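You operate a simulated robot arm through the tools that you are given. There is no shell and no other tool.

Carry out the task below with a simulated two-armed robot. There is one attempt and no reset: what you move stays moved.

JOB
Press the bush about flush, then put its sleeve in the yellow tray.
Fine: the sleeve under the small press's ram; turn the depth dial to 3, use the lever, leave the slide out.
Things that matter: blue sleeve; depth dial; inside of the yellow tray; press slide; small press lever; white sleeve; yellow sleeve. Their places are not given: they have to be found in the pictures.

It is judged by the outcome, as a careful person would: the job done as asked, and still so three seconds after it is handed in. It fails if anything else is knocked over, pushed out of place, dropped, spilled or broken.

ROBOT AND FRAMES
Two 7-joint arms with fingered hands on one trunk that stands fixed in place. Base frame: the origin is at the foot of the trunk, x ahead of it, y to its left, z up; the work surface is at about z = 0.8. Readings come in m, degrees, newtons and seconds.
The left shoulder is at [0.05, 0.214, 0.869], the right one opposite. With the tool pointing down near the work surface each hand reaches from about 0.4 to 0.9 m from the base axis, measured 20 degrees to its own side. Payload 3 kg a hand.
The tool frame of a hand sits at the grasp point between the pads (the TCP): z along the fingers, y along the line on which they close. The tips reach 0.026 m beyond it. The gripper opens to 0.132 m. The gripper's body begins 0.073 m behind the TCP. The gripper is a hand of 3 fingers: y runs from the thumb to the fingers, the wrist lies at [0, 0, -0.229] in the tool frame, and closing takes about 1.5 s.
Orientation is told as [roll, pitch, yaw] about the base's x, y, z axes, in that order, counted from this pose: with the fingers straight down and closing along the base's y, the tool's x points along the base's -x, its y along +y and its z along -z.

CONTROLS
- The arms move only by the tool servo_tool. It takes "left_motion", "right_motion" or both (then of equal length, played together; a hand with none holds still); each is a list of rows, each an object of numbers (a shift or turn left out is 0, a gripper value left out holds the last): "x", "y", "z": the shift along the tool's x, y, z in units of 20 mm (1.0 is 20 mm); "wx", "wy", "wz": the turn, a rotation vector about the tool's x, y, z in units of 4 degrees (1.0 is 4 degrees); "gripper": the closure in counts, from 0 (fully open) to 255 (shut). In form: [{"x": .., "y": .., "z": .., "wx": .., "wy": .., "wz": .., "gripper": ..}, ...]. A call has 1 to 20 rows; each row shifts and turns the commanded pose from where the row before left it, along the tool's axes as they then stand. A call with a number of a shift or a turn outside -1 to 1 is refused whole. Each row takes 0.2 s and may step no farther than 0.05 m and 8.6 degrees from the row before; otherwise, or with a gripper value out of range, the whole call is refused. Where a pose cannot be reached the arm comes as near as it can. A force on the tool above 40 N (or 10 N above the force at the start of the call, whichever is more), or a blocked arm, ends the call early, and 0.2 s more pass. The fingers move at their own pace (about 0.072 m/s each) and stop on an object; they squeeze with about 22 N. The grip force told is the motor's: it shows also when the fingers shut on nothing. Time passes only in rows, and 0.2 s behind the last, so rows that do not move let the fingers close. It gives the time, the measured TCP pose, the force on the tool (base axes), the opening and the grip force at its end, in the units of the frame above (readings bear some noise), with the torque about the TCP (base axes, N m) and any sound that the robot's microphone picked up.
- Cameras (640 x 400 px; columns grow to the right, rows downward): "scene" is now at [0.0401, -0.0513, 1.5174]; the picture's right is [-0.56, -0.83, 0.00], its down [-0.50, 0.34, -0.80] and it looks along [0.66, -0.45, -0.60] (base axes); focal length 352 px, centre (320, 200). "left" rides on the left gripper at [-0.061, 0.003, -0.092] in its tool frame; the picture's right is [-0.05, -1.00, 0.00], its down [0.83, -0.04, -0.55] and it looks along [0.55, -0.03, 0.83] (tool axes); focal length 230 px, centre (320, 200). "right" rides on the right gripper at [0.062, 0.003, -0.092] in its tool frame; the picture's right is [-0.05, 1.00, 0.00], its down [-0.83, -0.04, -0.56] and it looks along [-0.55, -0.03, 0.83] (tool axes); focal length 230 px, centre (320, 200).
- grab_frame(camera): a new picture of that camera. It takes no simulated time.
- hand_shape(shape, hand): the hand has 3 fingers and takes this shape, open, in about a second: jaw (thumb against the fingers, like two jaws); tri (thumb and two fingers); tip (a fingertip pinch); poke (one finger out to press); point (the index stretched); flat (the hand flat); cup (the hand cupped); fist (a fist). The gripper value then closes the fingers along that shape, each until it touches; the sizes above hold for jaw. It gives what a move gives, with no picture.
- aim_head(pan, tilt): turns the head with the scene camera to pan (to the left, within 86 degrees either way) and tilt (down, from -29 to 69), counted from straight ahead of the robot. It gives what a move gives.
- pixel_to_xyz(camera, pixels): for up to 12 pixels [column, row] of the newest picture of that camera ("zoom" is the newest enlarged one), the place [x, y, z] in the base frame of the surface seen there, good to about 0.002 m, but the place of the scene camera against the robot may be out by one fixed shift of up to 0.025 m in any direction. It takes no simulated time.
- inspect(camera, box): a new picture of the part [left, top, right, bottom] of that camera's present view, enlarged. It takes no simulated time.
- hand_in(): hands the job in; it is judged then, once.

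Open the grippers and draw the arms clear of the work before you hand the job in, unless the task says otherwise.

The tools are called after "Request:" as a command line: name --argument value ..., lists and objects as JSON in quotes. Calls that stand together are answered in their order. servo_tool: Moves the arms, as the interface text tells. Its arguments: {"type":"object","properties":{"left_motion":{"type":"array","items":{"type":"object","properties":{"x":{"type":"number"},"y":{"type":"number"},"z":{"type":"number"},"wx":{"type":"number"},"wy":{"type":"number"},"wz":{"type":"number"},"gripper":{"type":"number"}}}},"right_motion":{"type":"array","items":{"type":"object","properties":{"x":{"type":"number"},"y":{"type":"number"},"z":{"type":"number"},"wx":{"type":"number"},"wy":{"type":"number"},"wz":{"type":"number"},"gripper":{"type":"number"}}}}},"required":[]} The other tools are called the same way: hand_shape (shape, hand) gives the hand a shape; aim_head (pan, tilt) turns the head that bears the scene camera; grab_frame (camera) takes a picture; pixel_to_xyz (camera, pixels) gives the place of the surface under pixels of a picture; inspect (camera, box) takes an enlarged picture of a part of a camera's view; hand_in () hands the job in.

At the start:

```text
time: 0.0
left_ee_pos: [0.4284, -0.0826, 1.2359]
left_ee_rot: [0.1, 0.0, -30.4]
left_force: [-0.3, 0.3, -0.4]
left_torque: [-0.02, -0.03, -0.01]
left_gripper_width: 0.1319
left_grip_force: 0.0
left_shape: jaw
right_ee_pos: [0.3519, -0.4, 1.2288]
right_ee_rot: [0.0, -0.1, -30.4]
right_force: [0.4, 0.2, -0.3]
right_torque: [0.0, 0.02, -0.05]
right_gripper_width: 0.1319
right_grip_force: 0.1
right_shape: jaw
head pan, tilt: [-34.4, 37.0]
```

scene: 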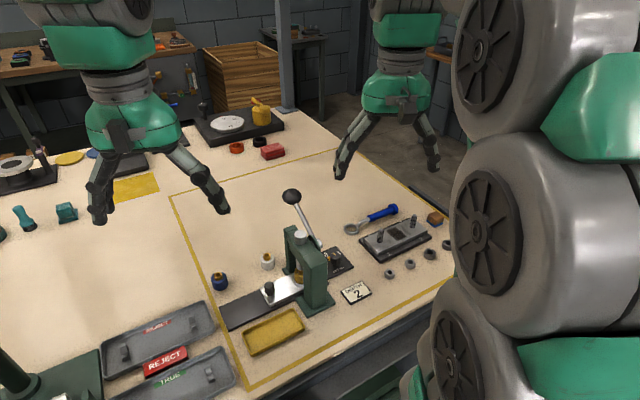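
right: 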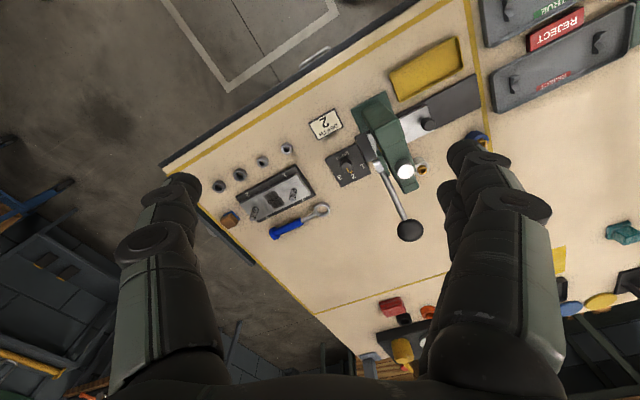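
left: 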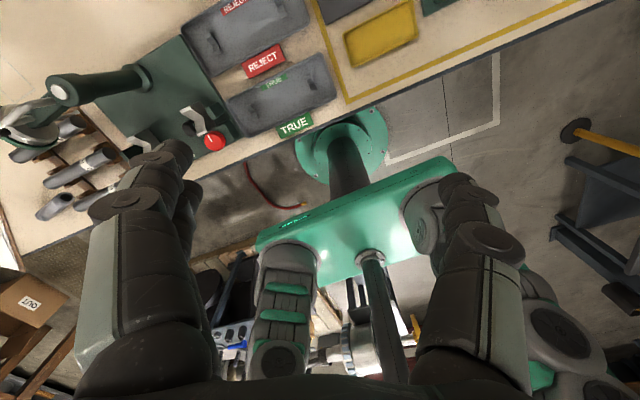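

The scene shows the small press around (305,270), blue sleeve at (220,282), white sleeve at (267,261), and yellow tray at (273,332). I take closer looks first.

Request:
inspect --camera "scene" --box '[190, 180, 390, 360]'

Request:
inspect --camera "right" --box '[290, 30, 510, 250]'

```text
2.22 times, centred on (290, 270) of scene
```

zoom: 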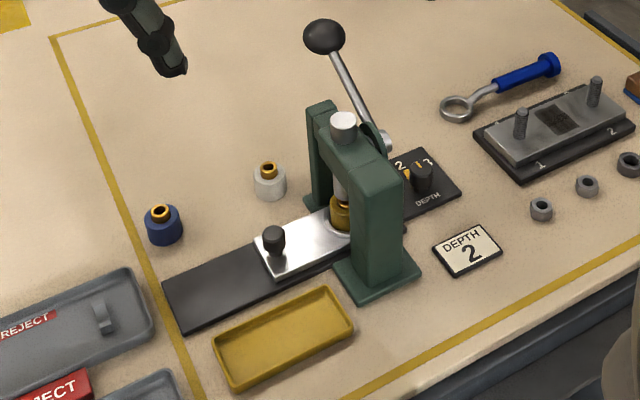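

```text
1.82 times, centred on (400, 140) of right
```

zoom: 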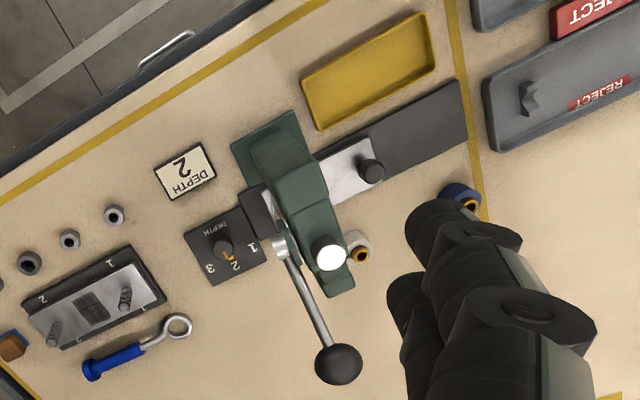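

The yellow sleeve is already under the ram on the pushed-in slide, and the dial points at 2. I measure key points with both cameras.

Request:
grab_frame --camera "right"

Request:
pixel_to_xyz --camera "right" --pixels '[[427, 125], [346, 163], [408, 229], [405, 171], [424, 170], [376, 165], [425, 70], [458, 96], [340, 178], [372, 100], [400, 190], [325, 124]]'

Request:
grab_frame --camera "scene"

Request:
pixel_to_xyz --camera "scene" --pixels '[[269, 287], [335, 256], [291, 196], [301, 231], [268, 255], [220, 275], [296, 278], [273, 332], [240, 312], [355, 292], [320, 243], [318, 295]]'

```text
taken
```

right: 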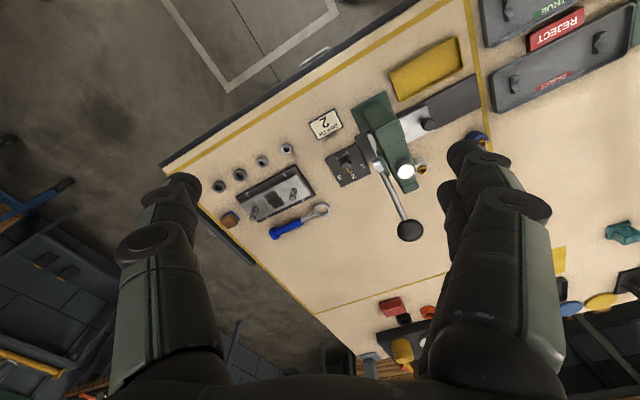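

```text
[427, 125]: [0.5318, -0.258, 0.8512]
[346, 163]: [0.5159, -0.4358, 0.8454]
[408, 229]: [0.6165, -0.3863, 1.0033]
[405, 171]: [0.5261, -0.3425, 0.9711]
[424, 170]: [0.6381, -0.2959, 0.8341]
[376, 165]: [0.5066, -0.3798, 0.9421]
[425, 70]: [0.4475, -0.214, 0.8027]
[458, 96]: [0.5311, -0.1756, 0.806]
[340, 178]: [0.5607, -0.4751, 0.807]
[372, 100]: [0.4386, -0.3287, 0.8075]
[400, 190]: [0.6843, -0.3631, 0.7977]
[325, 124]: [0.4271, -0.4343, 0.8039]
```

```text
taken
```

scene: 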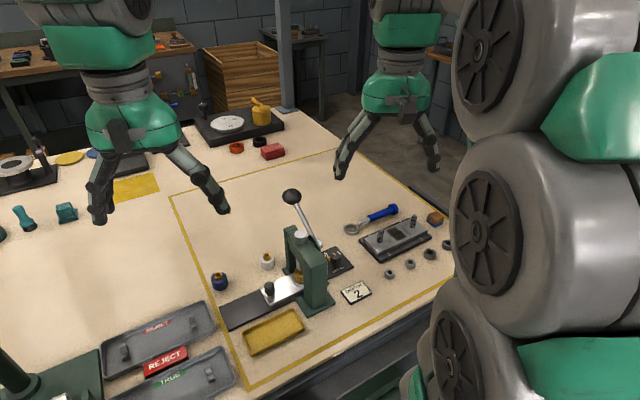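

```text
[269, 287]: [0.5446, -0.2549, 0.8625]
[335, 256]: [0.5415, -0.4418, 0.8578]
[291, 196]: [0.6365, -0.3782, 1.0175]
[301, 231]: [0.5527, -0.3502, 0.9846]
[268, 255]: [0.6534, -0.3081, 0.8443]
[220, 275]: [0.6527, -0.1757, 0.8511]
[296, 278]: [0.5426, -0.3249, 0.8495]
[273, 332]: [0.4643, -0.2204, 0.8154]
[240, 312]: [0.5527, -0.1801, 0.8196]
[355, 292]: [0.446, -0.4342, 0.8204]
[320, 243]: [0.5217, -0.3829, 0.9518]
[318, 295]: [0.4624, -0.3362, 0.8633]
```

The scene offset is roughly (+0.018,-0.004,+0.012) relative to the right wrist camera. I zoom tighter to see the dial, lever and slide geometry.

Request:
inspect --camera "scene" --box '[255, 215, 355, 315]'

Request:
inspect --camera "right" --box '[320, 90, 440, 250]'

```text
4.00 times, centred on (305, 265) of scene
```

zoom: 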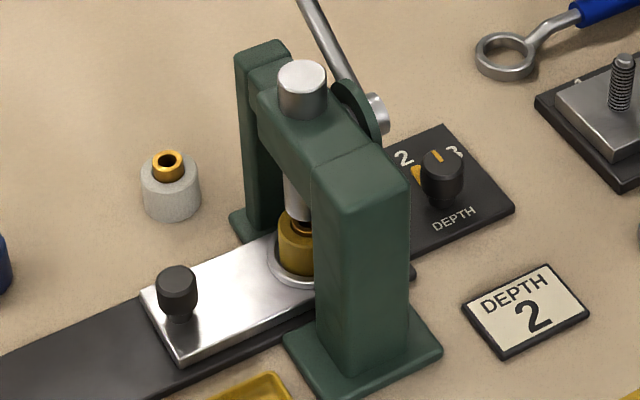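

```text
2.50 times, centred on (380, 170) of right
```

zoom: 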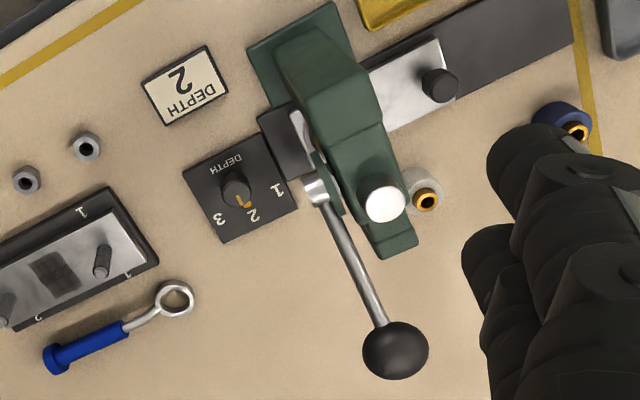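

The dial pointer is at 2 in the right zoom (243,202) and 3 is at (219,219); turning there is clockwise from above. I measure the press, dial and lever geometry from this right zoom.

Request:
pixel_to_xyz --camera "zoom" --pixels '[[236, 184], [243, 202], [255, 215], [219, 219], [280, 190], [190, 172], [226, 240], [296, 205], [262, 125], [395, 340], [320, 190], [385, 202]]'

Request:
pixel_to_xyz --camera "zoom" --pixels '[[405, 238], [385, 255], [255, 60], [330, 10], [340, 100], [345, 230], [378, 318], [440, 80], [380, 68], [440, 40], [425, 200], [375, 120]]'

```text
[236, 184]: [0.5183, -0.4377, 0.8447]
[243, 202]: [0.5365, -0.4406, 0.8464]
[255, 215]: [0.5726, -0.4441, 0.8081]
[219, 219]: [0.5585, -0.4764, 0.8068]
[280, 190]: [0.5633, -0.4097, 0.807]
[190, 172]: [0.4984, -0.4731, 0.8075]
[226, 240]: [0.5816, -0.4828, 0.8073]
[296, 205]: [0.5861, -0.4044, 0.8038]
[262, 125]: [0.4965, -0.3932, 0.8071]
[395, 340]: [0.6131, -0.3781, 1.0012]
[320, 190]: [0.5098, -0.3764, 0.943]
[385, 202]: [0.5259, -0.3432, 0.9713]
```

```text
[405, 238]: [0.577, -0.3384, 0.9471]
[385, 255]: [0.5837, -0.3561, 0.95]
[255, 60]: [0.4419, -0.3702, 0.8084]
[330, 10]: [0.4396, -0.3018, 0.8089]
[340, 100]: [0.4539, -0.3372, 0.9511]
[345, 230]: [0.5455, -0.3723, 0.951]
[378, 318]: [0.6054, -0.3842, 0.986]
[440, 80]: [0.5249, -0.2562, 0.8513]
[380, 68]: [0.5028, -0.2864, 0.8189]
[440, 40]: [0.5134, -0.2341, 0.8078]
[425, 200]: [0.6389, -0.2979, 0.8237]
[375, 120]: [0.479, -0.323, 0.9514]
```

Geometry is clear: knob near (0.528,-0.441), numerals 45° apart, ram at (0.526,-0.343), lever ball near (0.63,-0.382,0.985). I move the left hand away to the left and rotate the right hand towards yaw -70.

Request:
servo_tool --left_motion '[{"x": 0.506, "y": 0.8625}, {"x": 0.506, "y": 0.8625}, {"x": 0.506, "y": 0.8625}, {"x": 0.506, "y": 0.8625}, {"x": 0.506, "y": 0.8625}, {"x": 0.506, "y": 0.8625}, {"x": 0.506, "y": 0.8625}, {"x": 0.506, "y": 0.8625}, {"x": 0.506, "y": 0.8625}, {"x": 0.506, "y": 0.8625}]' --right_motion '[{"wz": 0.99}, {"wz": 0.99}, {"wz": 0.99}, {"wz": 0.99}, {"wz": 0.99}, {"wz": 0.99}, {"wz": 0.99}, {"wz": 0.99}, {"wz": 0.99}, {"wz": 0.99}]'

```text
time: 2.2
left_ee_pos: [0.4284, 0.1185, 1.2381]
left_ee_rot: [0.0, 0.0, -30.5]
left_force: [-0.3, -0.9, 0.6]
left_torque: [0.01, 0.0, -0.01]
left_gripper_width: 0.1321
left_grip_force: 0.1
left_shape: jaw
right_ee_pos: [0.3532, -0.401, 1.2286]
right_ee_rot: [-0.1, 0.0, -70.0]
right_force: [0.5, 0.5, 0.0]
right_torque: [0.03, 0.02, 0.0]
right_gripper_width: 0.132
right_grip_force: 0.1
right_shape: jaw
head pan, tilt: [-34.4, 37.0]
```

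Yaw -70 reached cleanly. Now I tilt the right hand 20° (wrist away from the press) and move to a hover 0.15 m back from the dial knob.

Request:
servo_tool --right_motion '[{"wy": 1}, {"wy": 1}, {"wy": 1}, {"wy": 1}, {"wy": 1}, {"x": -0.932, "y": 0.629, "z": 0.75}, {"x": -0.932, "y": 0.629, "z": 0.75}, {"x": -0.932, "y": 0.629, "z": 0.75}, {"x": -0.932, "y": 0.629, "z": 0.75}, {"x": -0.932, "y": 0.629, "z": 0.75}, {"x": -0.932, "y": 0.629, "z": 0.75}, {"x": -0.932, "y": 0.629, "z": 0.75}, {"x": -0.932, "y": 0.629, "z": 0.75}, {"x": -0.932, "y": 0.629, "z": 0.75}, {"x": -0.932, "y": 0.629, "z": 0.75}, {"x": -0.932, "y": 0.629, "z": 0.75}, {"x": -0.932, "y": 0.629, "z": 0.75}]'

Request:
grab_frame --camera "right"

Request:
grab_frame --camera "scene"

```text
time: 5.8
left_ee_pos: [0.4282, 0.1191, 1.2384]
left_ee_rot: [0.0, 0.0, -30.5]
left_force: [0.6, -0.1, 0.3]
left_torque: [0.03, -0.03, -0.02]
left_gripper_width: 0.1321
left_grip_force: 0.1
left_shape: jaw
right_ee_pos: [0.5492, -0.5055, 0.9441]
right_ee_rot: [0.0, 20.0, -70.0]
right_force: [0.3, 0.2, 0.8]
right_torque: [0.05, -0.01, -0.01]
right_gripper_width: 0.1318
right_grip_force: 0.0
right_shape: jaw
right hand out of reach, approached as far as the arm can: row 4, 5
head pan, tilt: [-34.4, 37.0]
```

```text
taken
```

right: 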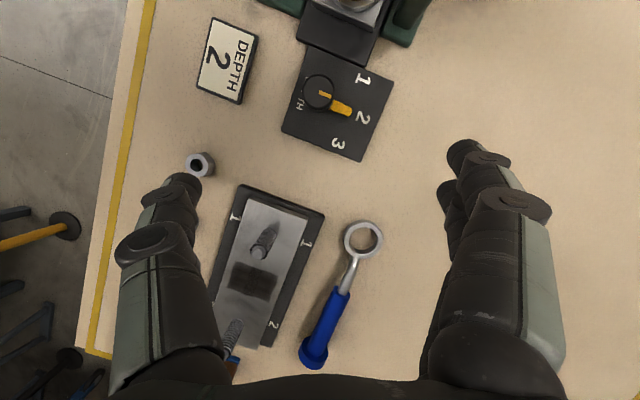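

```text
taken
```

scene: 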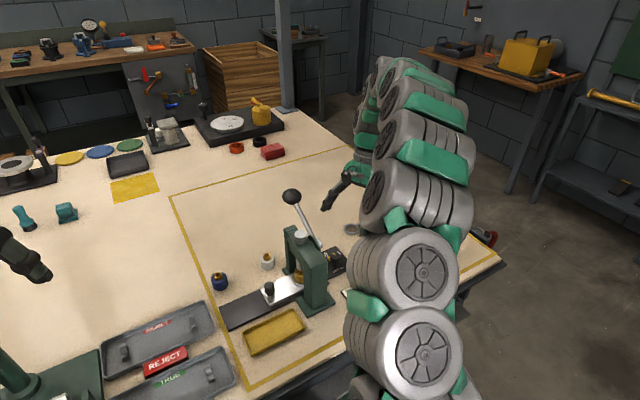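

The pointer (orange bar, (340,107)) points to 2 at (362,118). I measure the dial from this close view.

Request:
pixel_to_xyz --camera "right" --pixels '[[318, 92], [305, 95], [331, 92], [318, 80], [318, 106], [340, 107], [350, 112], [362, 118], [338, 144], [363, 77], [364, 241], [210, 168]]'

Request:
inspect --camera "right" --box '[270, 40, 400, 170]'

```text
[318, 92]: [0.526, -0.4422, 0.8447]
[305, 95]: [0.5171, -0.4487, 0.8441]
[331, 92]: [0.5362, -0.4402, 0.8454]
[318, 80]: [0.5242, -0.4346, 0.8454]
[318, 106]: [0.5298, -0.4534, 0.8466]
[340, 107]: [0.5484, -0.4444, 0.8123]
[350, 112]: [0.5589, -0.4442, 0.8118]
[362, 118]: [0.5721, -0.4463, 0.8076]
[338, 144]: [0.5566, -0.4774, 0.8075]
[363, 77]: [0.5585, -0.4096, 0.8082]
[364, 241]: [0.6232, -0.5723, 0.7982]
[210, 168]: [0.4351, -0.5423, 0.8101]
```

```text
3.08 times, centred on (335, 105) of right
```

zoom: 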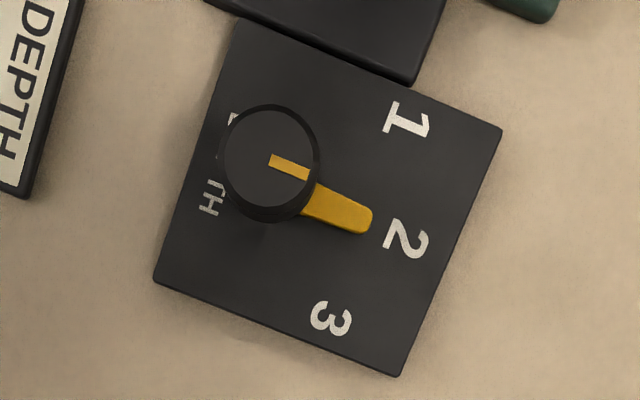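

The knob's axis is at (0.527,-0.443), top z 0.845, and the pointer bar is low (z≈0.812), so I grip the upper knob part. I pre-close to about 70 mm and approach along the tool axis, first stopping 40 mm short.

Request:
servo_tool --right_motion '[{"x": 0.63, "gripper": 115}, {"x": 0.63}, {"z": 0.9}, {"z": 0.9}, {"z": 0.9}, {"z": 0.9}]'

Request:
grab_frame --camera "right"

Request:
inspect --camera "scene" --box '[250, 170, 410, 310]'

```text
time: 7.2
left_ee_pos: [0.4281, 0.1171, 1.2387]
left_ee_rot: [0.0, 0.0, -30.4]
left_force: [0.4, -0.1, 0.3]
left_torque: [0.0, 0.02, 0.02]
left_gripper_width: 0.1319
left_grip_force: 0.0
left_shape: jaw
right_ee_pos: [0.5315, -0.4621, 0.8835]
right_ee_rot: [0.1, 19.9, -70.0]
right_force: [-0.4, -0.3, -0.4]
right_torque: [0.0, 0.0, 0.04]
right_gripper_width: 0.0732
right_grip_force: 0.0
right_shape: jaw
head pan, tilt: [-34.4, 37.0]
```

```text
taken
```

right: 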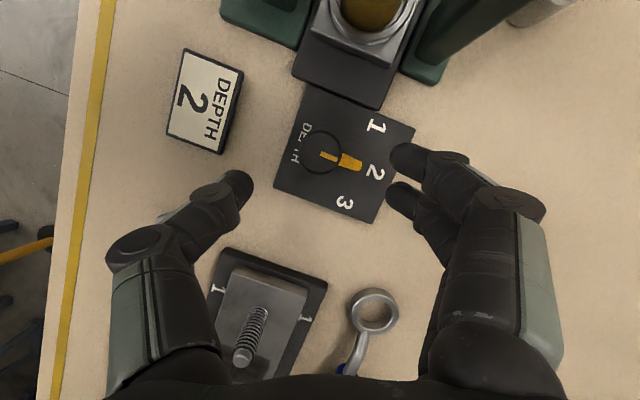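

```text
2.86 times, centred on (330, 240) of scene
```

zoom: 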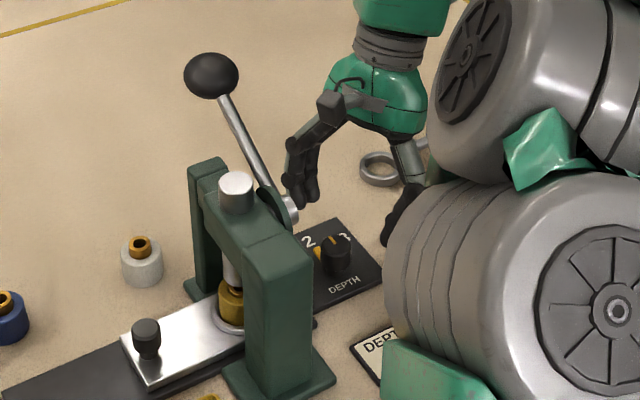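

Fingers straddle the knob correctly (thumb at (235,185), fingers at (405,175), knob at (322,155)). I finish the approach and close.

Request:
servo_tool --right_motion '[{"x": 0.05, "y": 0.06, "z": 0.97}, {"x": 0.05, "y": 0.06, "z": 0.97}, {"gripper": 255}, {}, {}, {}, {}, {}]'

Request:
grab_frame --camera "right"

```text
time: 9.0
left_ee_pos: [0.4279, 0.1172, 1.2374]
left_ee_rot: [0.0, 0.0, -30.3]
left_force: [-0.2, 0.3, 0.4]
left_torque: [0.03, 0.02, 0.0]
left_gripper_width: 0.1317
left_grip_force: 0.1
left_shape: jaw
right_ee_pos: [0.5296, -0.4462, 0.8488]
right_ee_rot: [0.0, 20.0, -70.0]
right_force: [-1.1, 2.1, -4.7]
right_torque: [-0.03, 0.02, 0.01]
right_gripper_width: 0.019
right_grip_force: 21.8
right_shape: jaw
head pan, tilt: [-34.4, 37.0]
```

```text
taken
```

right: 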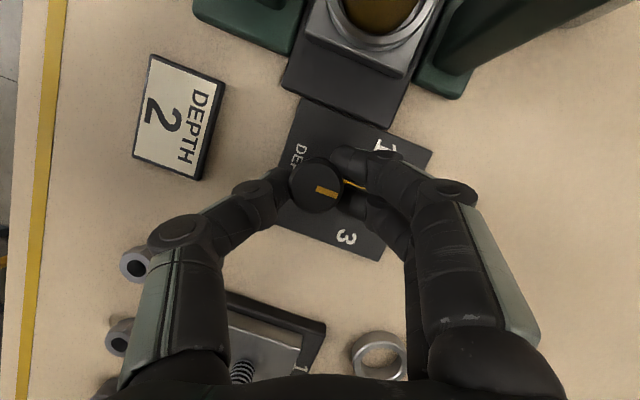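

Gripped firmly around the knob. I turn it clockwise about the vertical in two halves, first about 22.5°.

Request:
servo_tool --right_motion '[{"wx": -0.3206, "wz": 0.881, "y": -0.0125}, {"wx": -0.3206, "wz": 0.881, "y": -0.0125}, {"wx": -0.3206, "wz": 0.881, "y": -0.0125}, {"wx": -0.3206, "wz": 0.881, "y": -0.0125}, {"wx": -0.3206, "wz": 0.881, "y": -0.0125}, {"wx": -0.3206, "wz": 0.881, "y": -0.0125}, {}]'

Request:
grab_frame --camera "right"

```text
time: 10.6
left_ee_pos: [0.4295, 0.1177, 1.2385]
left_ee_rot: [0.1, 0.0, -30.3]
left_force: [0.7, -0.5, 0.2]
left_torque: [0.03, -0.01, -0.01]
left_gripper_width: 0.1318
left_grip_force: 0.1
left_shape: jaw
right_ee_pos: [0.528, -0.4463, 0.8508]
right_ee_rot: [0.1, 19.9, -92.6]
right_force: [-2.4, -11.3, -0.5]
right_torque: [-0.21, 0.04, 0.06]
right_gripper_width: 0.0191
right_grip_force: 21.9
right_shape: jaw
head pan, tilt: [-34.4, 37.0]
```

```text
taken
```

right: 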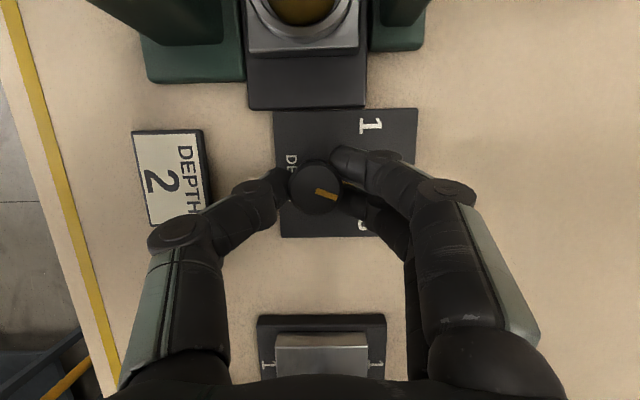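

The knob follows the hand (mark rotated with it). I continue the second half, easing slightly toward -y.

Request:
servo_tool --right_motion '[{"wx": -0.3206, "wz": 0.881, "y": -0.0125, "x": -0.03}, {"wx": -0.3206, "wz": 0.881, "y": -0.0125, "x": -0.03}, {"wx": -0.3206, "wz": 0.881, "y": -0.0125, "x": -0.03}, {"wx": -0.3206, "wz": 0.881, "y": -0.0125}, {"wx": -0.3206, "wz": 0.881, "y": -0.0125}, {"wx": -0.3206, "wz": 0.881, "y": -0.0125}, {}]'

Request:
inspect --camera "right" --box '[220, 80, 440, 270]'

```text
time: 12.2
left_ee_pos: [0.428, 0.118, 1.2383]
left_ee_rot: [0.0, 0.1, -30.3]
left_force: [-0.1, -0.2, 0.6]
left_torque: [-0.02, -0.01, -0.01]
left_gripper_width: 0.1319
left_grip_force: 0.2
left_shape: jaw
right_ee_pos: [0.5254, -0.4463, 0.8477]
right_ee_rot: [0.0, 20.0, -115.1]
right_force: [-0.9, -2.5, 13.4]
right_torque: [0.02, 0.03, 0.03]
right_gripper_width: 0.02
right_grip_force: 21.7
right_shape: jaw
head pan, tilt: [-34.4, 37.0]
```

```text
2.11 times, centred on (330, 175) of right
```

zoom: 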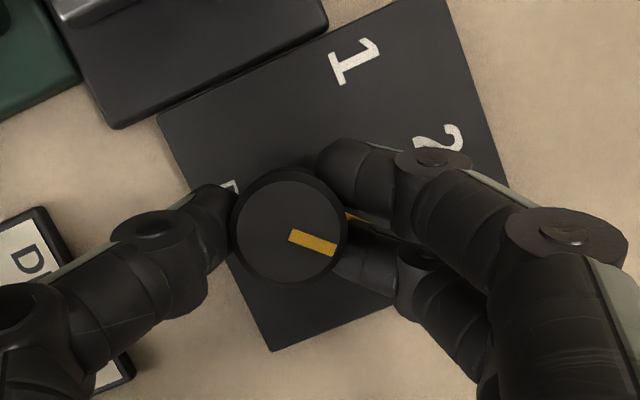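

The mark has turned about 45°. I open and back off to verify the pointer's position.

Request:
servo_tool --right_motion '[{"gripper": 115}, {}, {}, {}, {"z": -1}, {"z": -1}, {"z": -1}, {"z": -1}]'

Request:
inspect --camera "right" --box '[220, 30, 440, 250]'

Request:
inspect --camera "scene" --box '[250, 190, 390, 310]'

```text
time: 14.0
left_ee_pos: [0.428, 0.1178, 1.2393]
left_ee_rot: [0.0, 0.0, -30.4]
left_force: [0.0, 0.4, -0.5]
left_torque: [0.01, 0.01, -0.01]
left_gripper_width: 0.1318
left_grip_force: 0.1
left_shape: jaw
right_ee_pos: [0.5164, -0.4724, 0.9229]
right_ee_rot: [-0.1, 20.0, -114.9]
right_force: [0.2, 1.0, -0.4]
right_torque: [0.01, 0.01, 0.0]
right_gripper_width: 0.072
right_grip_force: 0.0
right_shape: jaw
head pan, tilt: [-34.4, 37.0]
```

```text
1.82 times, centred on (330, 140) of right
```

zoom: 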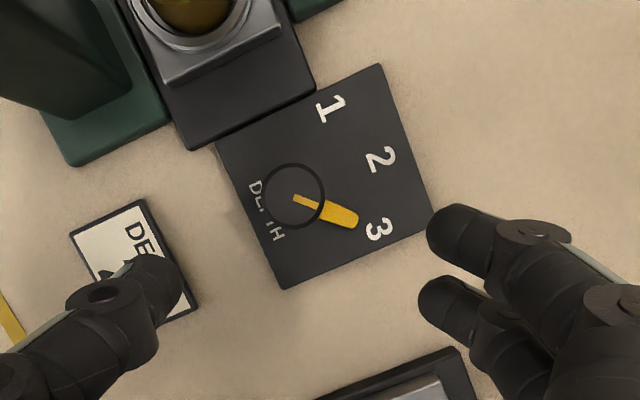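

```text
3.33 times, centred on (320, 250) of scene
```

zoom: 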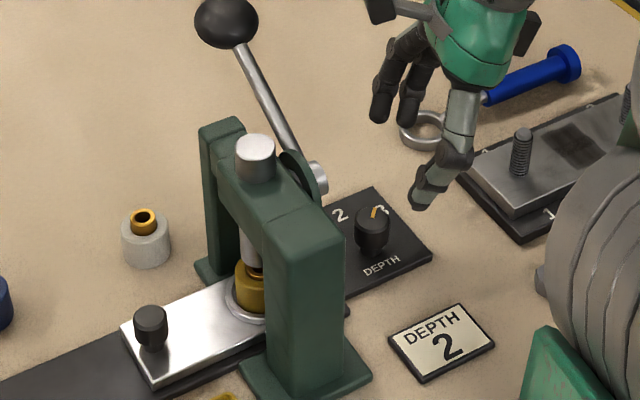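

The pointer looks like it is near 3. I measure its angle exactly.

Request:
grab_frame --camera "right"

Request:
pixel_to_xyz --camera "right" --pixels '[[346, 151], [334, 144], [340, 147.5], [362, 156], [316, 137], [363, 117], [335, 89]]'

```text
taken
```

right: 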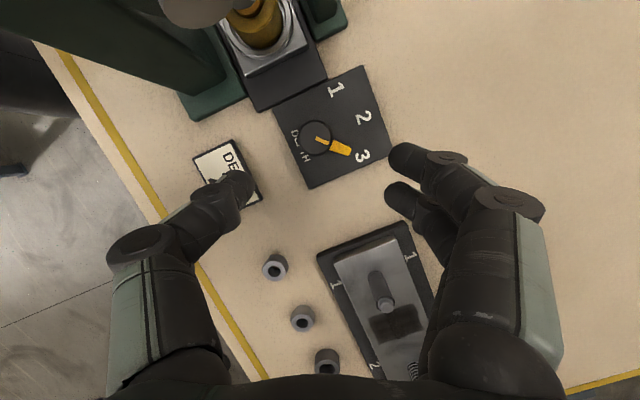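

```text
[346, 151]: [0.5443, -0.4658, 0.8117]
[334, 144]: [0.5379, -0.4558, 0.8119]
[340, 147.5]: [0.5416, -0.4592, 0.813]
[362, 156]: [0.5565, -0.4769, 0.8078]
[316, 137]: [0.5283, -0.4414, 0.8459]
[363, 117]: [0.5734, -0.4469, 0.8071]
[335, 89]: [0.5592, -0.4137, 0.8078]
```

The pointer bearing is about -50 to -53°, matching numeral 3 at about -50°, so the dial is on 3. Next I raise the right hand straight up, then swing it to yaw 0 (leaning outward) for gripping the lever ball.

Request:
servo_tool --right_motion '[{"x": 0.342, "z": -0.94}, {"x": 0.342, "z": -0.94}, {"x": 0.342, "z": -0.94}, {"x": 0.342, "z": -0.94}, {"x": 0.342, "z": -0.94}, {"x": 0.342, "z": -0.94}, {"x": 0.342, "z": -0.94}, {"x": 0.342, "z": -0.94}, {"x": 0.342, "z": -0.94}, {"x": 0.342, "z": -0.94}]'

Request:
servo_tool --right_motion '[{"wx": 0.3335, "wz": -0.916}, {"wx": 0.3335, "wz": -0.916}, {"wx": 0.3335, "wz": -0.916}, {"wx": 0.3335, "wz": -0.916}, {"wx": 0.3335, "wz": -0.916}, {"wx": 0.3335, "wz": -0.916}, {"wx": 0.3335, "wz": -0.916}, {"wx": 0.3335, "wz": -0.916}, {"wx": 0.3335, "wz": -0.916}, {"wx": 0.3335, "wz": -0.916}, {"wx": 0.3335, "wz": -0.916}, {"wx": 0.3335, "wz": -0.916}, {"wx": 0.3335, "wz": -0.916}, {"wx": 0.3335, "wz": -0.916}, {"wx": 0.3335, "wz": -0.916}, {"wx": 0.3335, "wz": -0.916}, {"wx": 0.3335, "wz": -0.916}, {"wx": 0.3335, "wz": -0.916}, {"wx": 0.3335, "wz": -0.916}, {"wx": 0.3335, "wz": -0.916}]'

```text
time: 16.2
left_ee_pos: [0.4291, 0.1188, 1.2381]
left_ee_rot: [0.0, 0.0, -30.4]
left_force: [0.3, 0.1, -0.1]
left_torque: [0.03, 0.01, -0.02]
left_gripper_width: 0.1325
left_grip_force: 0.0
left_shape: jaw
right_ee_pos: [0.5131, -0.473, 1.1244]
right_ee_rot: [0.0, 20.0, -114.9]
right_force: [0.9, -0.2, 0.1]
right_torque: [0.0, 0.01, 0.03]
right_gripper_width: 0.072
right_grip_force: 0.1
right_shape: jaw
head pan, tilt: [-34.4, 37.0]
```

```text
time: 20.4
left_ee_pos: [0.4278, 0.1184, 1.2391]
left_ee_rot: [-0.1, 0.1, -30.4]
left_force: [0.3, -0.1, 0.2]
left_torque: [-0.02, 0.01, 0.0]
left_gripper_width: 0.1322
left_grip_force: 0.0
left_shape: jaw
right_ee_pos: [0.5089, -0.4687, 1.0921]
right_ee_rot: [-0.1, 20.0, -37.0]
right_force: [0.2, 0.5, -0.1]
right_torque: [0.03, 0.01, -0.01]
right_gripper_width: 0.0717
right_grip_force: 0.1
right_shape: jaw
right hand out of reach, approached as far as the arm can: row 12, 14, 17
head pan, tilt: [-34.4, 37.0]
```

The yaw is now -37 with a slight drop in height; clear of the lever still. I continue to yaw 0.

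Request:
servo_tool --right_motion '[{"wx": 0.3335, "wz": -0.916}, {"wx": 0.3335, "wz": -0.916}, {"wx": 0.3335, "wz": -0.916}, {"wx": 0.3335, "wz": -0.916}, {"wx": 0.3335, "wz": -0.916}, {"wx": 0.3335, "wz": -0.916}, {"wx": 0.3335, "wz": -0.916}, {"wx": 0.3335, "wz": -0.916}, {"wx": 0.3335, "wz": -0.916}]'

Request:
grab_frame --camera "right"

Request:
grab_frame --camera "scene"

```text
time: 22.4
left_ee_pos: [0.4275, 0.1183, 1.2384]
left_ee_rot: [0.0, 0.0, -30.4]
left_force: [0.0, -0.7, -0.5]
left_torque: [0.02, 0.02, -0.03]
left_gripper_width: 0.1321
left_grip_force: 0.1
left_shape: jaw
right_ee_pos: [0.5078, -0.4692, 1.0878]
right_ee_rot: [0.0, 19.9, -1.9]
right_force: [0.5, 0.0, 0.7]
right_torque: [0.02, 0.01, 0.0]
right_gripper_width: 0.0721
right_grip_force: 0.0
right_shape: jaw
right hand out of reach, approached as far as the arm can: row 1
head pan, tilt: [-34.4, 37.0]
```

```text
taken
```

right: 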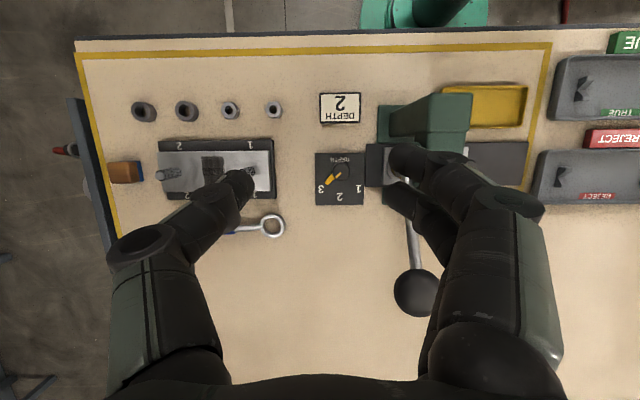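

```text
taken
```

scene: 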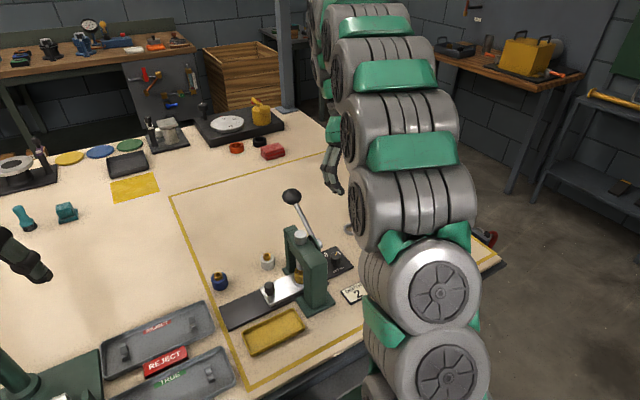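

The ball is visible at (416,292) in the right view. I measure its surface, the rod, hub and frame from here.

Request:
pixel_to_xyz --camera "right" --pixels '[[416, 292], [416, 275], [416, 312], [400, 292], [432, 292], [414, 255], [411, 230], [400, 196], [440, 125], [465, 140], [428, 107], [378, 205]]'

Request:
pixel_to_xyz --camera "scene" --pixels '[[291, 190], [291, 196], [285, 197], [298, 197], [302, 215], [312, 238], [318, 243], [289, 232], [303, 236]]'

```text
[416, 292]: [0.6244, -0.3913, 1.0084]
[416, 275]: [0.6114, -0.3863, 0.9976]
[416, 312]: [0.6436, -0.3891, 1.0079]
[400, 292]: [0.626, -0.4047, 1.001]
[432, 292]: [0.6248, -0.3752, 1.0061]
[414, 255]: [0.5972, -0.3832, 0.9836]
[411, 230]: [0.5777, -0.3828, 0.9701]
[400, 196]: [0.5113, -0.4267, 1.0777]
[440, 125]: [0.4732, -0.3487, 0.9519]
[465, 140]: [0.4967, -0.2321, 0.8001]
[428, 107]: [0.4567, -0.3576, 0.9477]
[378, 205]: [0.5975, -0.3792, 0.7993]
```

```text
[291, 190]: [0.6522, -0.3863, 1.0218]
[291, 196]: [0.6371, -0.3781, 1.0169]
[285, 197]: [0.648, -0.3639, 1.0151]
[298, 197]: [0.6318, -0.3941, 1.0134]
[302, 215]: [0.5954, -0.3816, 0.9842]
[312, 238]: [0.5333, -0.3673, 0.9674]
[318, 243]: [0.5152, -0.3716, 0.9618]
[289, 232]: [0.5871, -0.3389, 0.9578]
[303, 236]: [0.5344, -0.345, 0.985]
```

Ball centre is about (0.634,-0.389,0.984), radius ~0.025, lever ~20° above horizontal. I straighten the hand to vertical (for reach), open to ~90 mm and move above the ball.

Request:
servo_tool --right_motion '[{"wy": -1, "gripper": 80}, {"wy": -1}, {"wy": -1}, {"wy": -1}, {"wy": -1}, {"x": -0.77, "y": 0.526, "z": 0.1625}, {"x": -0.77, "y": 0.526, "z": 0.1625}, {"x": -0.77, "y": 0.526, "z": 0.1625}, {"x": -0.77, "y": 0.526, "z": 0.1625}, {"x": -0.77, "y": 0.526, "z": 0.1625}, {"x": -0.77, "y": 0.526, "z": 0.1625}, {"x": -0.77, "y": 0.526, "z": 0.1625}, {"x": -0.77, "y": 0.526, "z": 0.1625}]'

Request:
grab_frame --camera "right"

Request:
inspect --camera "scene" --box '[220, 130, 400, 310]'

```text
time: 25.2
left_ee_pos: [0.4272, 0.1184, 1.2381]
left_ee_rot: [0.0, 0.0, -30.4]
left_force: [-0.3, 0.7, -0.2]
left_torque: [-0.02, 0.01, 0.02]
left_gripper_width: 0.1318
left_grip_force: 0.0
left_shape: jaw
right_ee_pos: [0.6339, -0.3878, 1.0629]
right_ee_rot: [0.1, 0.0, -2.0]
right_force: [1.0, -0.3, 0.0]
right_torque: [-0.02, 0.02, -0.01]
right_gripper_width: 0.0902
right_grip_force: 0.2
right_shape: jaw
head pan, tilt: [-34.4, 37.0]
```

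```text
taken
```

right: 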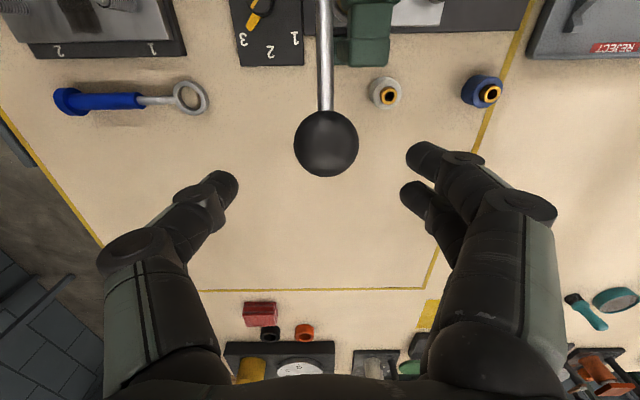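

```text
2.22 times, centred on (310, 220) of scene
```

zoom: 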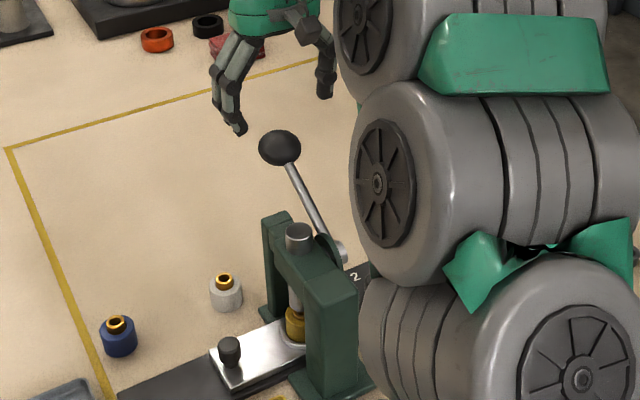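

The ball is centred between the fingers at (326,143). I re-measure its surface before descending.

Request:
pixel_to_xyz --camera "right" --pixels '[[326, 143], [306, 143], [346, 143], [326, 122], [326, 165], [324, 100], [324, 60], [323, 20], [355, 20], [375, 60]]'

```text
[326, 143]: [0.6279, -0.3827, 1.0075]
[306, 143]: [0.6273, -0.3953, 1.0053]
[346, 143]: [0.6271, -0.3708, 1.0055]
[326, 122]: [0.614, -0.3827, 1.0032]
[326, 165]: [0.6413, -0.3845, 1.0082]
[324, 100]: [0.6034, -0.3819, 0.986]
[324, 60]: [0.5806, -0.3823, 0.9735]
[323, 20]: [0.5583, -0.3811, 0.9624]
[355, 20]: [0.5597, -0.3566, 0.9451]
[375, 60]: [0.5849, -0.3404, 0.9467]
```

Ball centre refined to about (0.633,-0.383,0.985). I descend onto it and close the fingers on it along y (the lever's own axis).

Request:
servo_tool --right_motion '[{"z": 0.97, "y": 0.06}, {"z": 0.97, "y": 0.06}, {"z": 0.97, "y": 0.06}, {"z": 0.97, "y": 0.06}, {"gripper": 255}, {}, {}, {}, {}]'

Request:
grab_frame --camera "right"

Request:
inspect --camera "scene" --box '[220, 130, 400, 310]'

```text
time: 27.2
left_ee_pos: [0.4287, 0.1178, 1.2373]
left_ee_rot: [0.1, 0.0, -30.3]
left_force: [-0.1, -0.7, 0.3]
left_torque: [0.02, -0.02, -0.04]
left_gripper_width: 0.1319
left_grip_force: 0.0
left_shape: jaw
right_ee_pos: [0.6333, -0.3845, 0.9856]
right_ee_rot: [0.1, 0.0, -2.1]
right_force: [1.4, 0.6, -10.6]
right_torque: [0.03, 0.03, 0.06]
right_gripper_width: 0.0124
right_grip_force: 22.3
right_shape: jaw
head pan, tilt: [-34.4, 37.0]
```

```text
taken
```

right: 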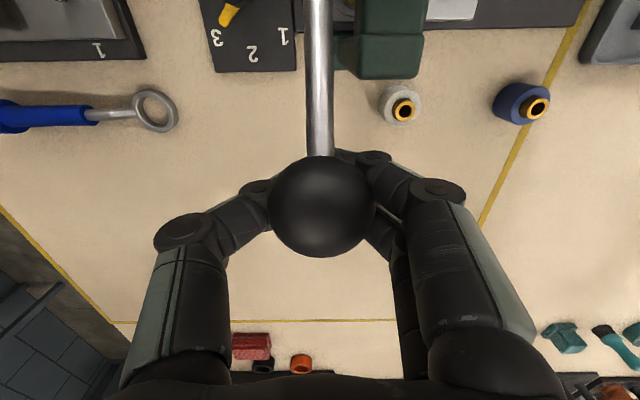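

```text
2.22 times, centred on (310, 220) of scene
```

zoom: 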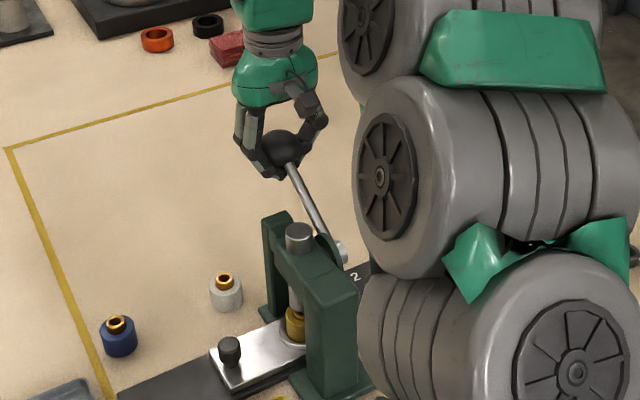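

The fingers curled under the ball (width 0.012), which is good for lifting but not for pushing down. I release, rise, and instead form a narrow three-finger cup (~35 mm) to push on top of the ball.

Request:
servo_tool --right_motion '[{"gripper": 80}, {}, {}, {}, {}, {"z": -1}, {"z": -1}, {"z": -1}, {"z": -1}, {"gripper": 190}, {}, {}, {}]'

Request:
grab_frame --camera "right"

```text
time: 30.0
left_ee_pos: [0.4291, 0.1183, 1.2387]
left_ee_rot: [0.1, 0.0, -30.4]
left_force: [0.3, 0.4, 1.3]
left_torque: [0.01, 0.04, 0.0]
left_gripper_width: 0.132
left_grip_force: 0.0
left_shape: jaw
right_ee_pos: [0.6324, -0.3831, 1.0642]
right_ee_rot: [0.0, -0.1, -2.0]
right_force: [-1.1, -0.3, -0.5]
right_torque: [0.04, 0.03, 0.0]
right_gripper_width: 0.0341
right_grip_force: 0.1
right_shape: jaw
head pan, tilt: [-34.4, 37.0]
```

```text
taken
```

right: 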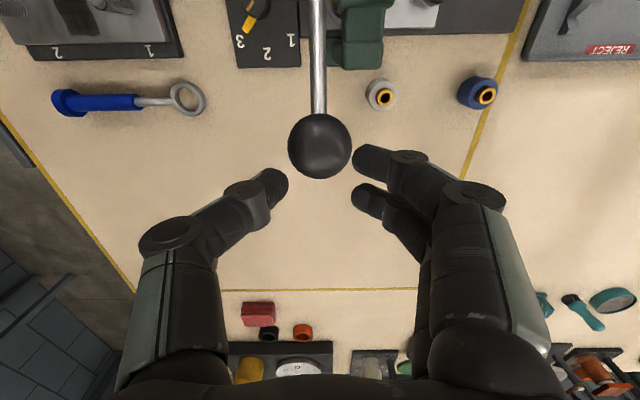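

The cup is aligned over the ball. I narrow it a bit and descend until contact.

Request:
servo_tool --right_motion '[{"gripper": 203}, {"z": 0.5}, {"z": 0.5}, {"z": 0.5}, {"z": 0.25}, {"z": 0.15}, {}]'

Request:
grab_frame --camera "right"

```text
time: 31.6
left_ee_pos: [0.4291, 0.118, 1.2381]
left_ee_rot: [0.0, -0.1, -30.4]
left_force: [-0.3, 0.2, -0.2]
left_torque: [-0.02, -0.01, 0.03]
left_gripper_width: 0.1317
left_grip_force: 0.0
left_shape: jaw
right_ee_pos: [0.6331, -0.3843, 1.0263]
right_ee_rot: [-0.1, -0.1, -2.0]
right_force: [1.0, -0.1, 1.9]
right_torque: [-0.01, -0.02, 0.01]
right_gripper_width: 0.0274
right_grip_force: 0.1
right_shape: jaw
head pan, tilt: [-34.4, 37.0]
```

```text
taken
```

right: 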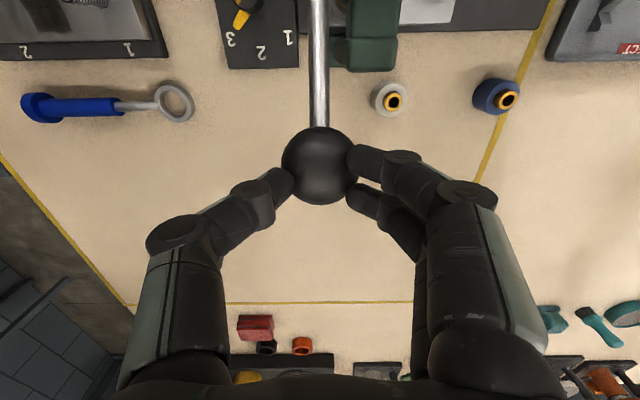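

Contact made (1.9 N) with the ball nested between three fingertips. I now push down along the ball's arc to about horizontal.

Request:
servo_tool --right_motion '[{"x": -0.099, "z": 0.28}, {"x": -0.089, "z": 0.28}, {"x": -0.079, "z": 0.27}, {"x": -0.069, "z": 0.253}, {"x": -0.058, "z": 0.256}, {"x": -0.048, "z": 0.258}, {"x": -0.037, "z": 0.259}, {"x": -0.027, "z": 0.26}, {"x": -0.016, "z": 0.261}, {"x": -0.006, "z": 0.262}]'

Request:
grab_frame --camera "right"

Request:
inspect --camera "scene" --box '[220, 130, 400, 310]'

```text
time: 33.8
left_ee_pos: [0.4292, 0.1173, 1.2385]
left_ee_rot: [0.0, 0.0, -30.4]
left_force: [-0.4, -0.5, 1.1]
left_torque: [0.04, -0.02, -0.02]
left_gripper_width: 0.1321
left_grip_force: 0.1
left_shape: jaw
right_ee_pos: [0.6438, -0.3856, 0.976]
right_ee_rot: [0.0, 0.0, -1.9]
right_force: [2.0, -0.4, 2.5]
right_torque: [0.0, -0.09, 0.03]
right_gripper_width: 0.0282
right_grip_force: 0.1
right_shape: jaw
head pan, tilt: [-34.4, 37.0]
```

```text
taken
```

right: 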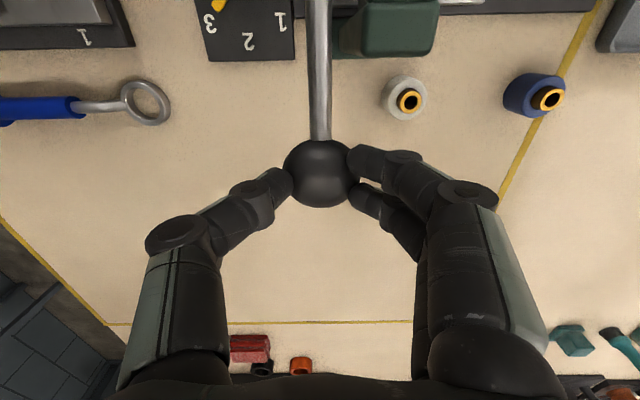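

```text
2.22 times, centred on (310, 220) of scene
```

zoom: 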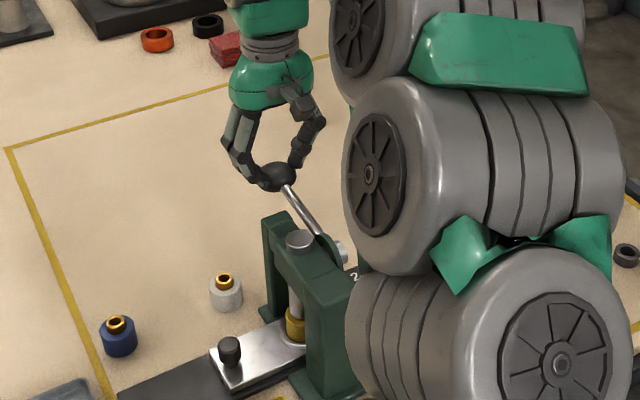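

The lever follows and the ram's cap is going down. I continue below horizontal along the arc.

Request:
servo_tool --right_motion '[{"x": 0.006, "z": 0.262}, {"x": 0.016, "z": 0.261}, {"x": 0.027, "z": 0.26}, {"x": 0.037, "z": 0.259}, {"x": 0.048, "z": 0.258}, {"x": 0.058, "z": 0.256}, {}]'

Request:
grab_frame --camera "right"

Request:
inspect --camera "scene" --box '[220, 130, 400, 310]'

```text
time: 35.4
left_ee_pos: [0.4288, 0.1183, 1.2393]
left_ee_rot: [0.1, 0.1, -30.4]
left_force: [-0.3, 0.0, -0.1]
left_torque: [-0.01, -0.01, 0.04]
left_gripper_width: 0.1323
left_grip_force: 0.0
left_shape: jaw
right_ee_pos: [0.6399, -0.3844, 0.9445]
right_ee_rot: [0.0, 0.1, -2.0]
right_force: [5.1, 0.6, 10.5]
right_torque: [-0.02, -0.08, 0.19]
right_gripper_width: 0.0292
right_grip_force: 22.1
right_shape: jaw
head pan, tilt: [-34.4, 37.0]
```

```text
taken
```

right: 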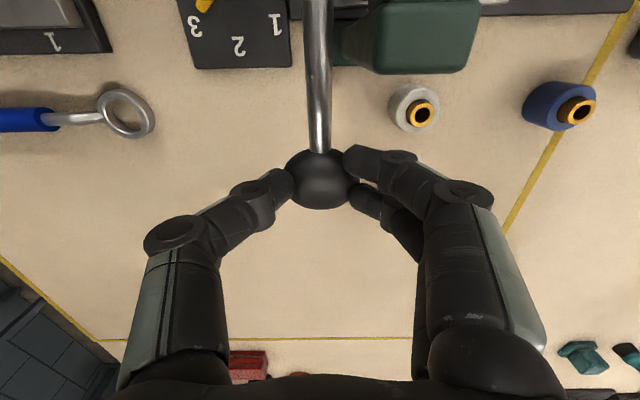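

```text
2.22 times, centred on (310, 220) of scene
```

zoom: 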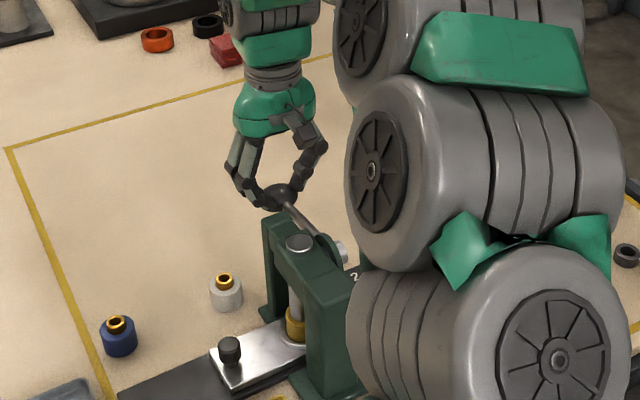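

Resistance rises to 10.5 N as the ram bears on the bush. I push on along the arc, watching for the stop.

Request:
servo_tool --right_motion '[{"x": 0.067, "z": 0.253}, {"x": 0.078, "z": 0.25}, {"x": 0.088, "z": 0.245}, {}]'

Request:
inspect --camera "scene" --box '[260, 190, 350, 310]'

Request:
grab_frame --camera "right"

```text
time: 35.9
left_ee_pos: [0.4269, 0.1178, 1.2378]
left_ee_rot: [0.0, 0.0, -30.4]
left_force: [0.1, -0.9, -0.2]
left_torque: [0.0, -0.03, 0.01]
left_gripper_width: 0.1316
left_grip_force: 0.0
left_shape: jaw
right_ee_pos: [0.6398, -0.3859, 0.9409]
right_ee_rot: [-0.1, -0.5, -2.1]
right_force: [-7.8, 1.7, 19.7]
right_torque: [-0.01, 0.23, 0.32]
right_gripper_width: 0.0304
right_grip_force: 22.0
right_shape: jaw
head pan, tilt: [-34.4, 37.0]
stopped in row 2 (right hand): the force on the tool passed its limit at 45 N (the readings are from after the stop); the commanded pose is now the measured one
```

```text
3.33 times, centred on (305, 250) of scene
```

zoom: 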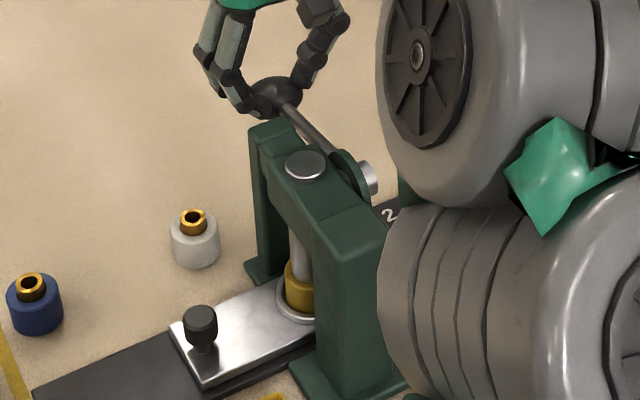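

```text
taken
```

right: 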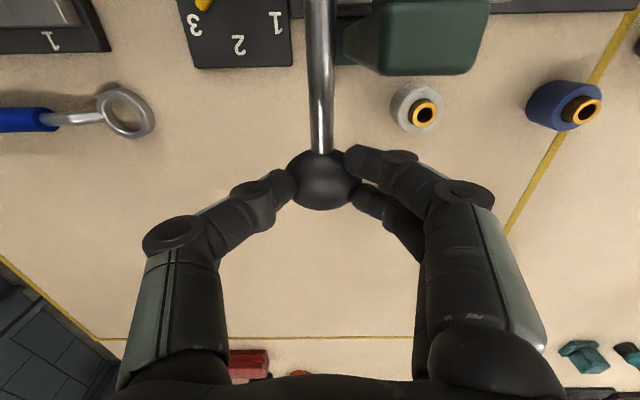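

The push stopped at 45 N with the cap near the frame top; I need to know if it's the hard stop. I push again gently in small steps.

Request:
servo_tool --right_motion '[{"z": 0.05}, {"z": 0.05}, {"z": 0.05}, {"z": 0.05}, {}, {}]'

```text
time: 36.5
left_ee_pos: [0.4282, 0.1179, 1.239]
left_ee_rot: [0.1, 0.0, -30.4]
left_force: [0.5, 0.3, 0.0]
left_torque: [0.06, 0.0, -0.03]
left_gripper_width: 0.132
left_grip_force: 0.0
left_shape: jaw
right_ee_pos: [0.6404, -0.3851, 0.9421]
right_ee_rot: [-0.1, -0.7, -2.0]
right_force: [-12.1, 1.4, 20.1]
right_torque: [0.03, 0.32, 0.37]
right_gripper_width: 0.0308
right_grip_force: 21.6
right_shape: jaw
head pan, tilt: [-34.4, 37.0]
stopped in row 2 (right hand): the force on the tool passed its limit at 44 N (the readings are from after the stop); the commanded pose is now the measured one
```

It is stiff here, which looks like the depth stop. I ease up along the arc and see whether the lever springs back.

Request:
servo_tool --right_motion '[{"z": -0.25, "x": -0.04}, {"z": -0.25, "x": -0.03}, {"z": -0.25}, {"z": -0.5}, {"z": -0.5}, {}]'

Request:
grab_frame --camera "right"

Request:
inspect --camera "scene" --box '[260, 170, 350, 310]'

```text
time: 37.9
left_ee_pos: [0.4278, 0.1175, 1.2376]
left_ee_rot: [0.0, 0.0, -30.4]
left_force: [0.0, -0.2, 0.0]
left_torque: [-0.01, 0.0, 0.01]
left_gripper_width: 0.1319
left_grip_force: 0.0
left_shape: jaw
right_ee_pos: [0.6416, -0.3856, 0.9751]
right_ee_rot: [-0.2, -0.6, -1.9]
right_force: [1.6, 0.2, 2.4]
right_torque: [0.02, 0.0, -0.03]
right_gripper_width: 0.0165
right_grip_force: 22.3
right_shape: jaw
head pan, tilt: [-34.4, 37.0]
```

```text
taken
```

right: 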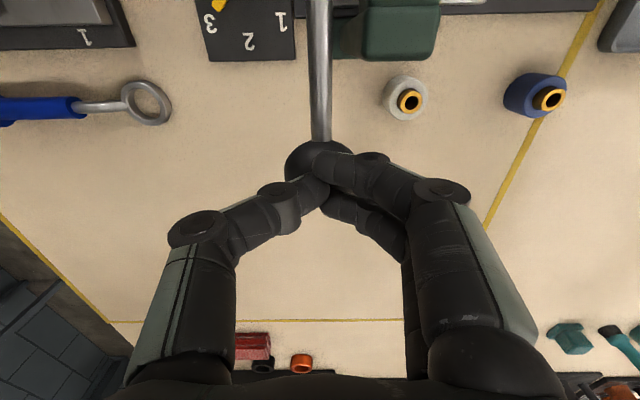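

```text
2.86 times, centred on (305, 240) of scene
```

zoom: 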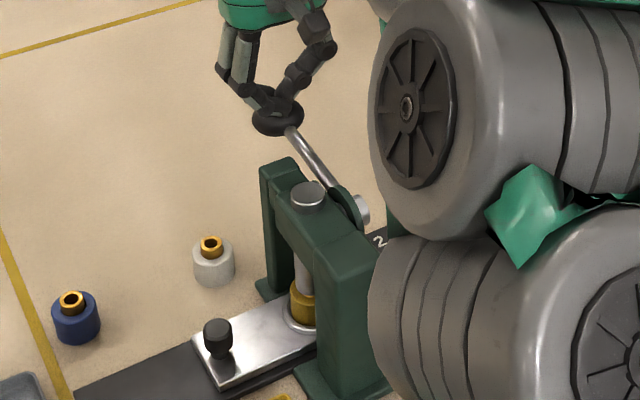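

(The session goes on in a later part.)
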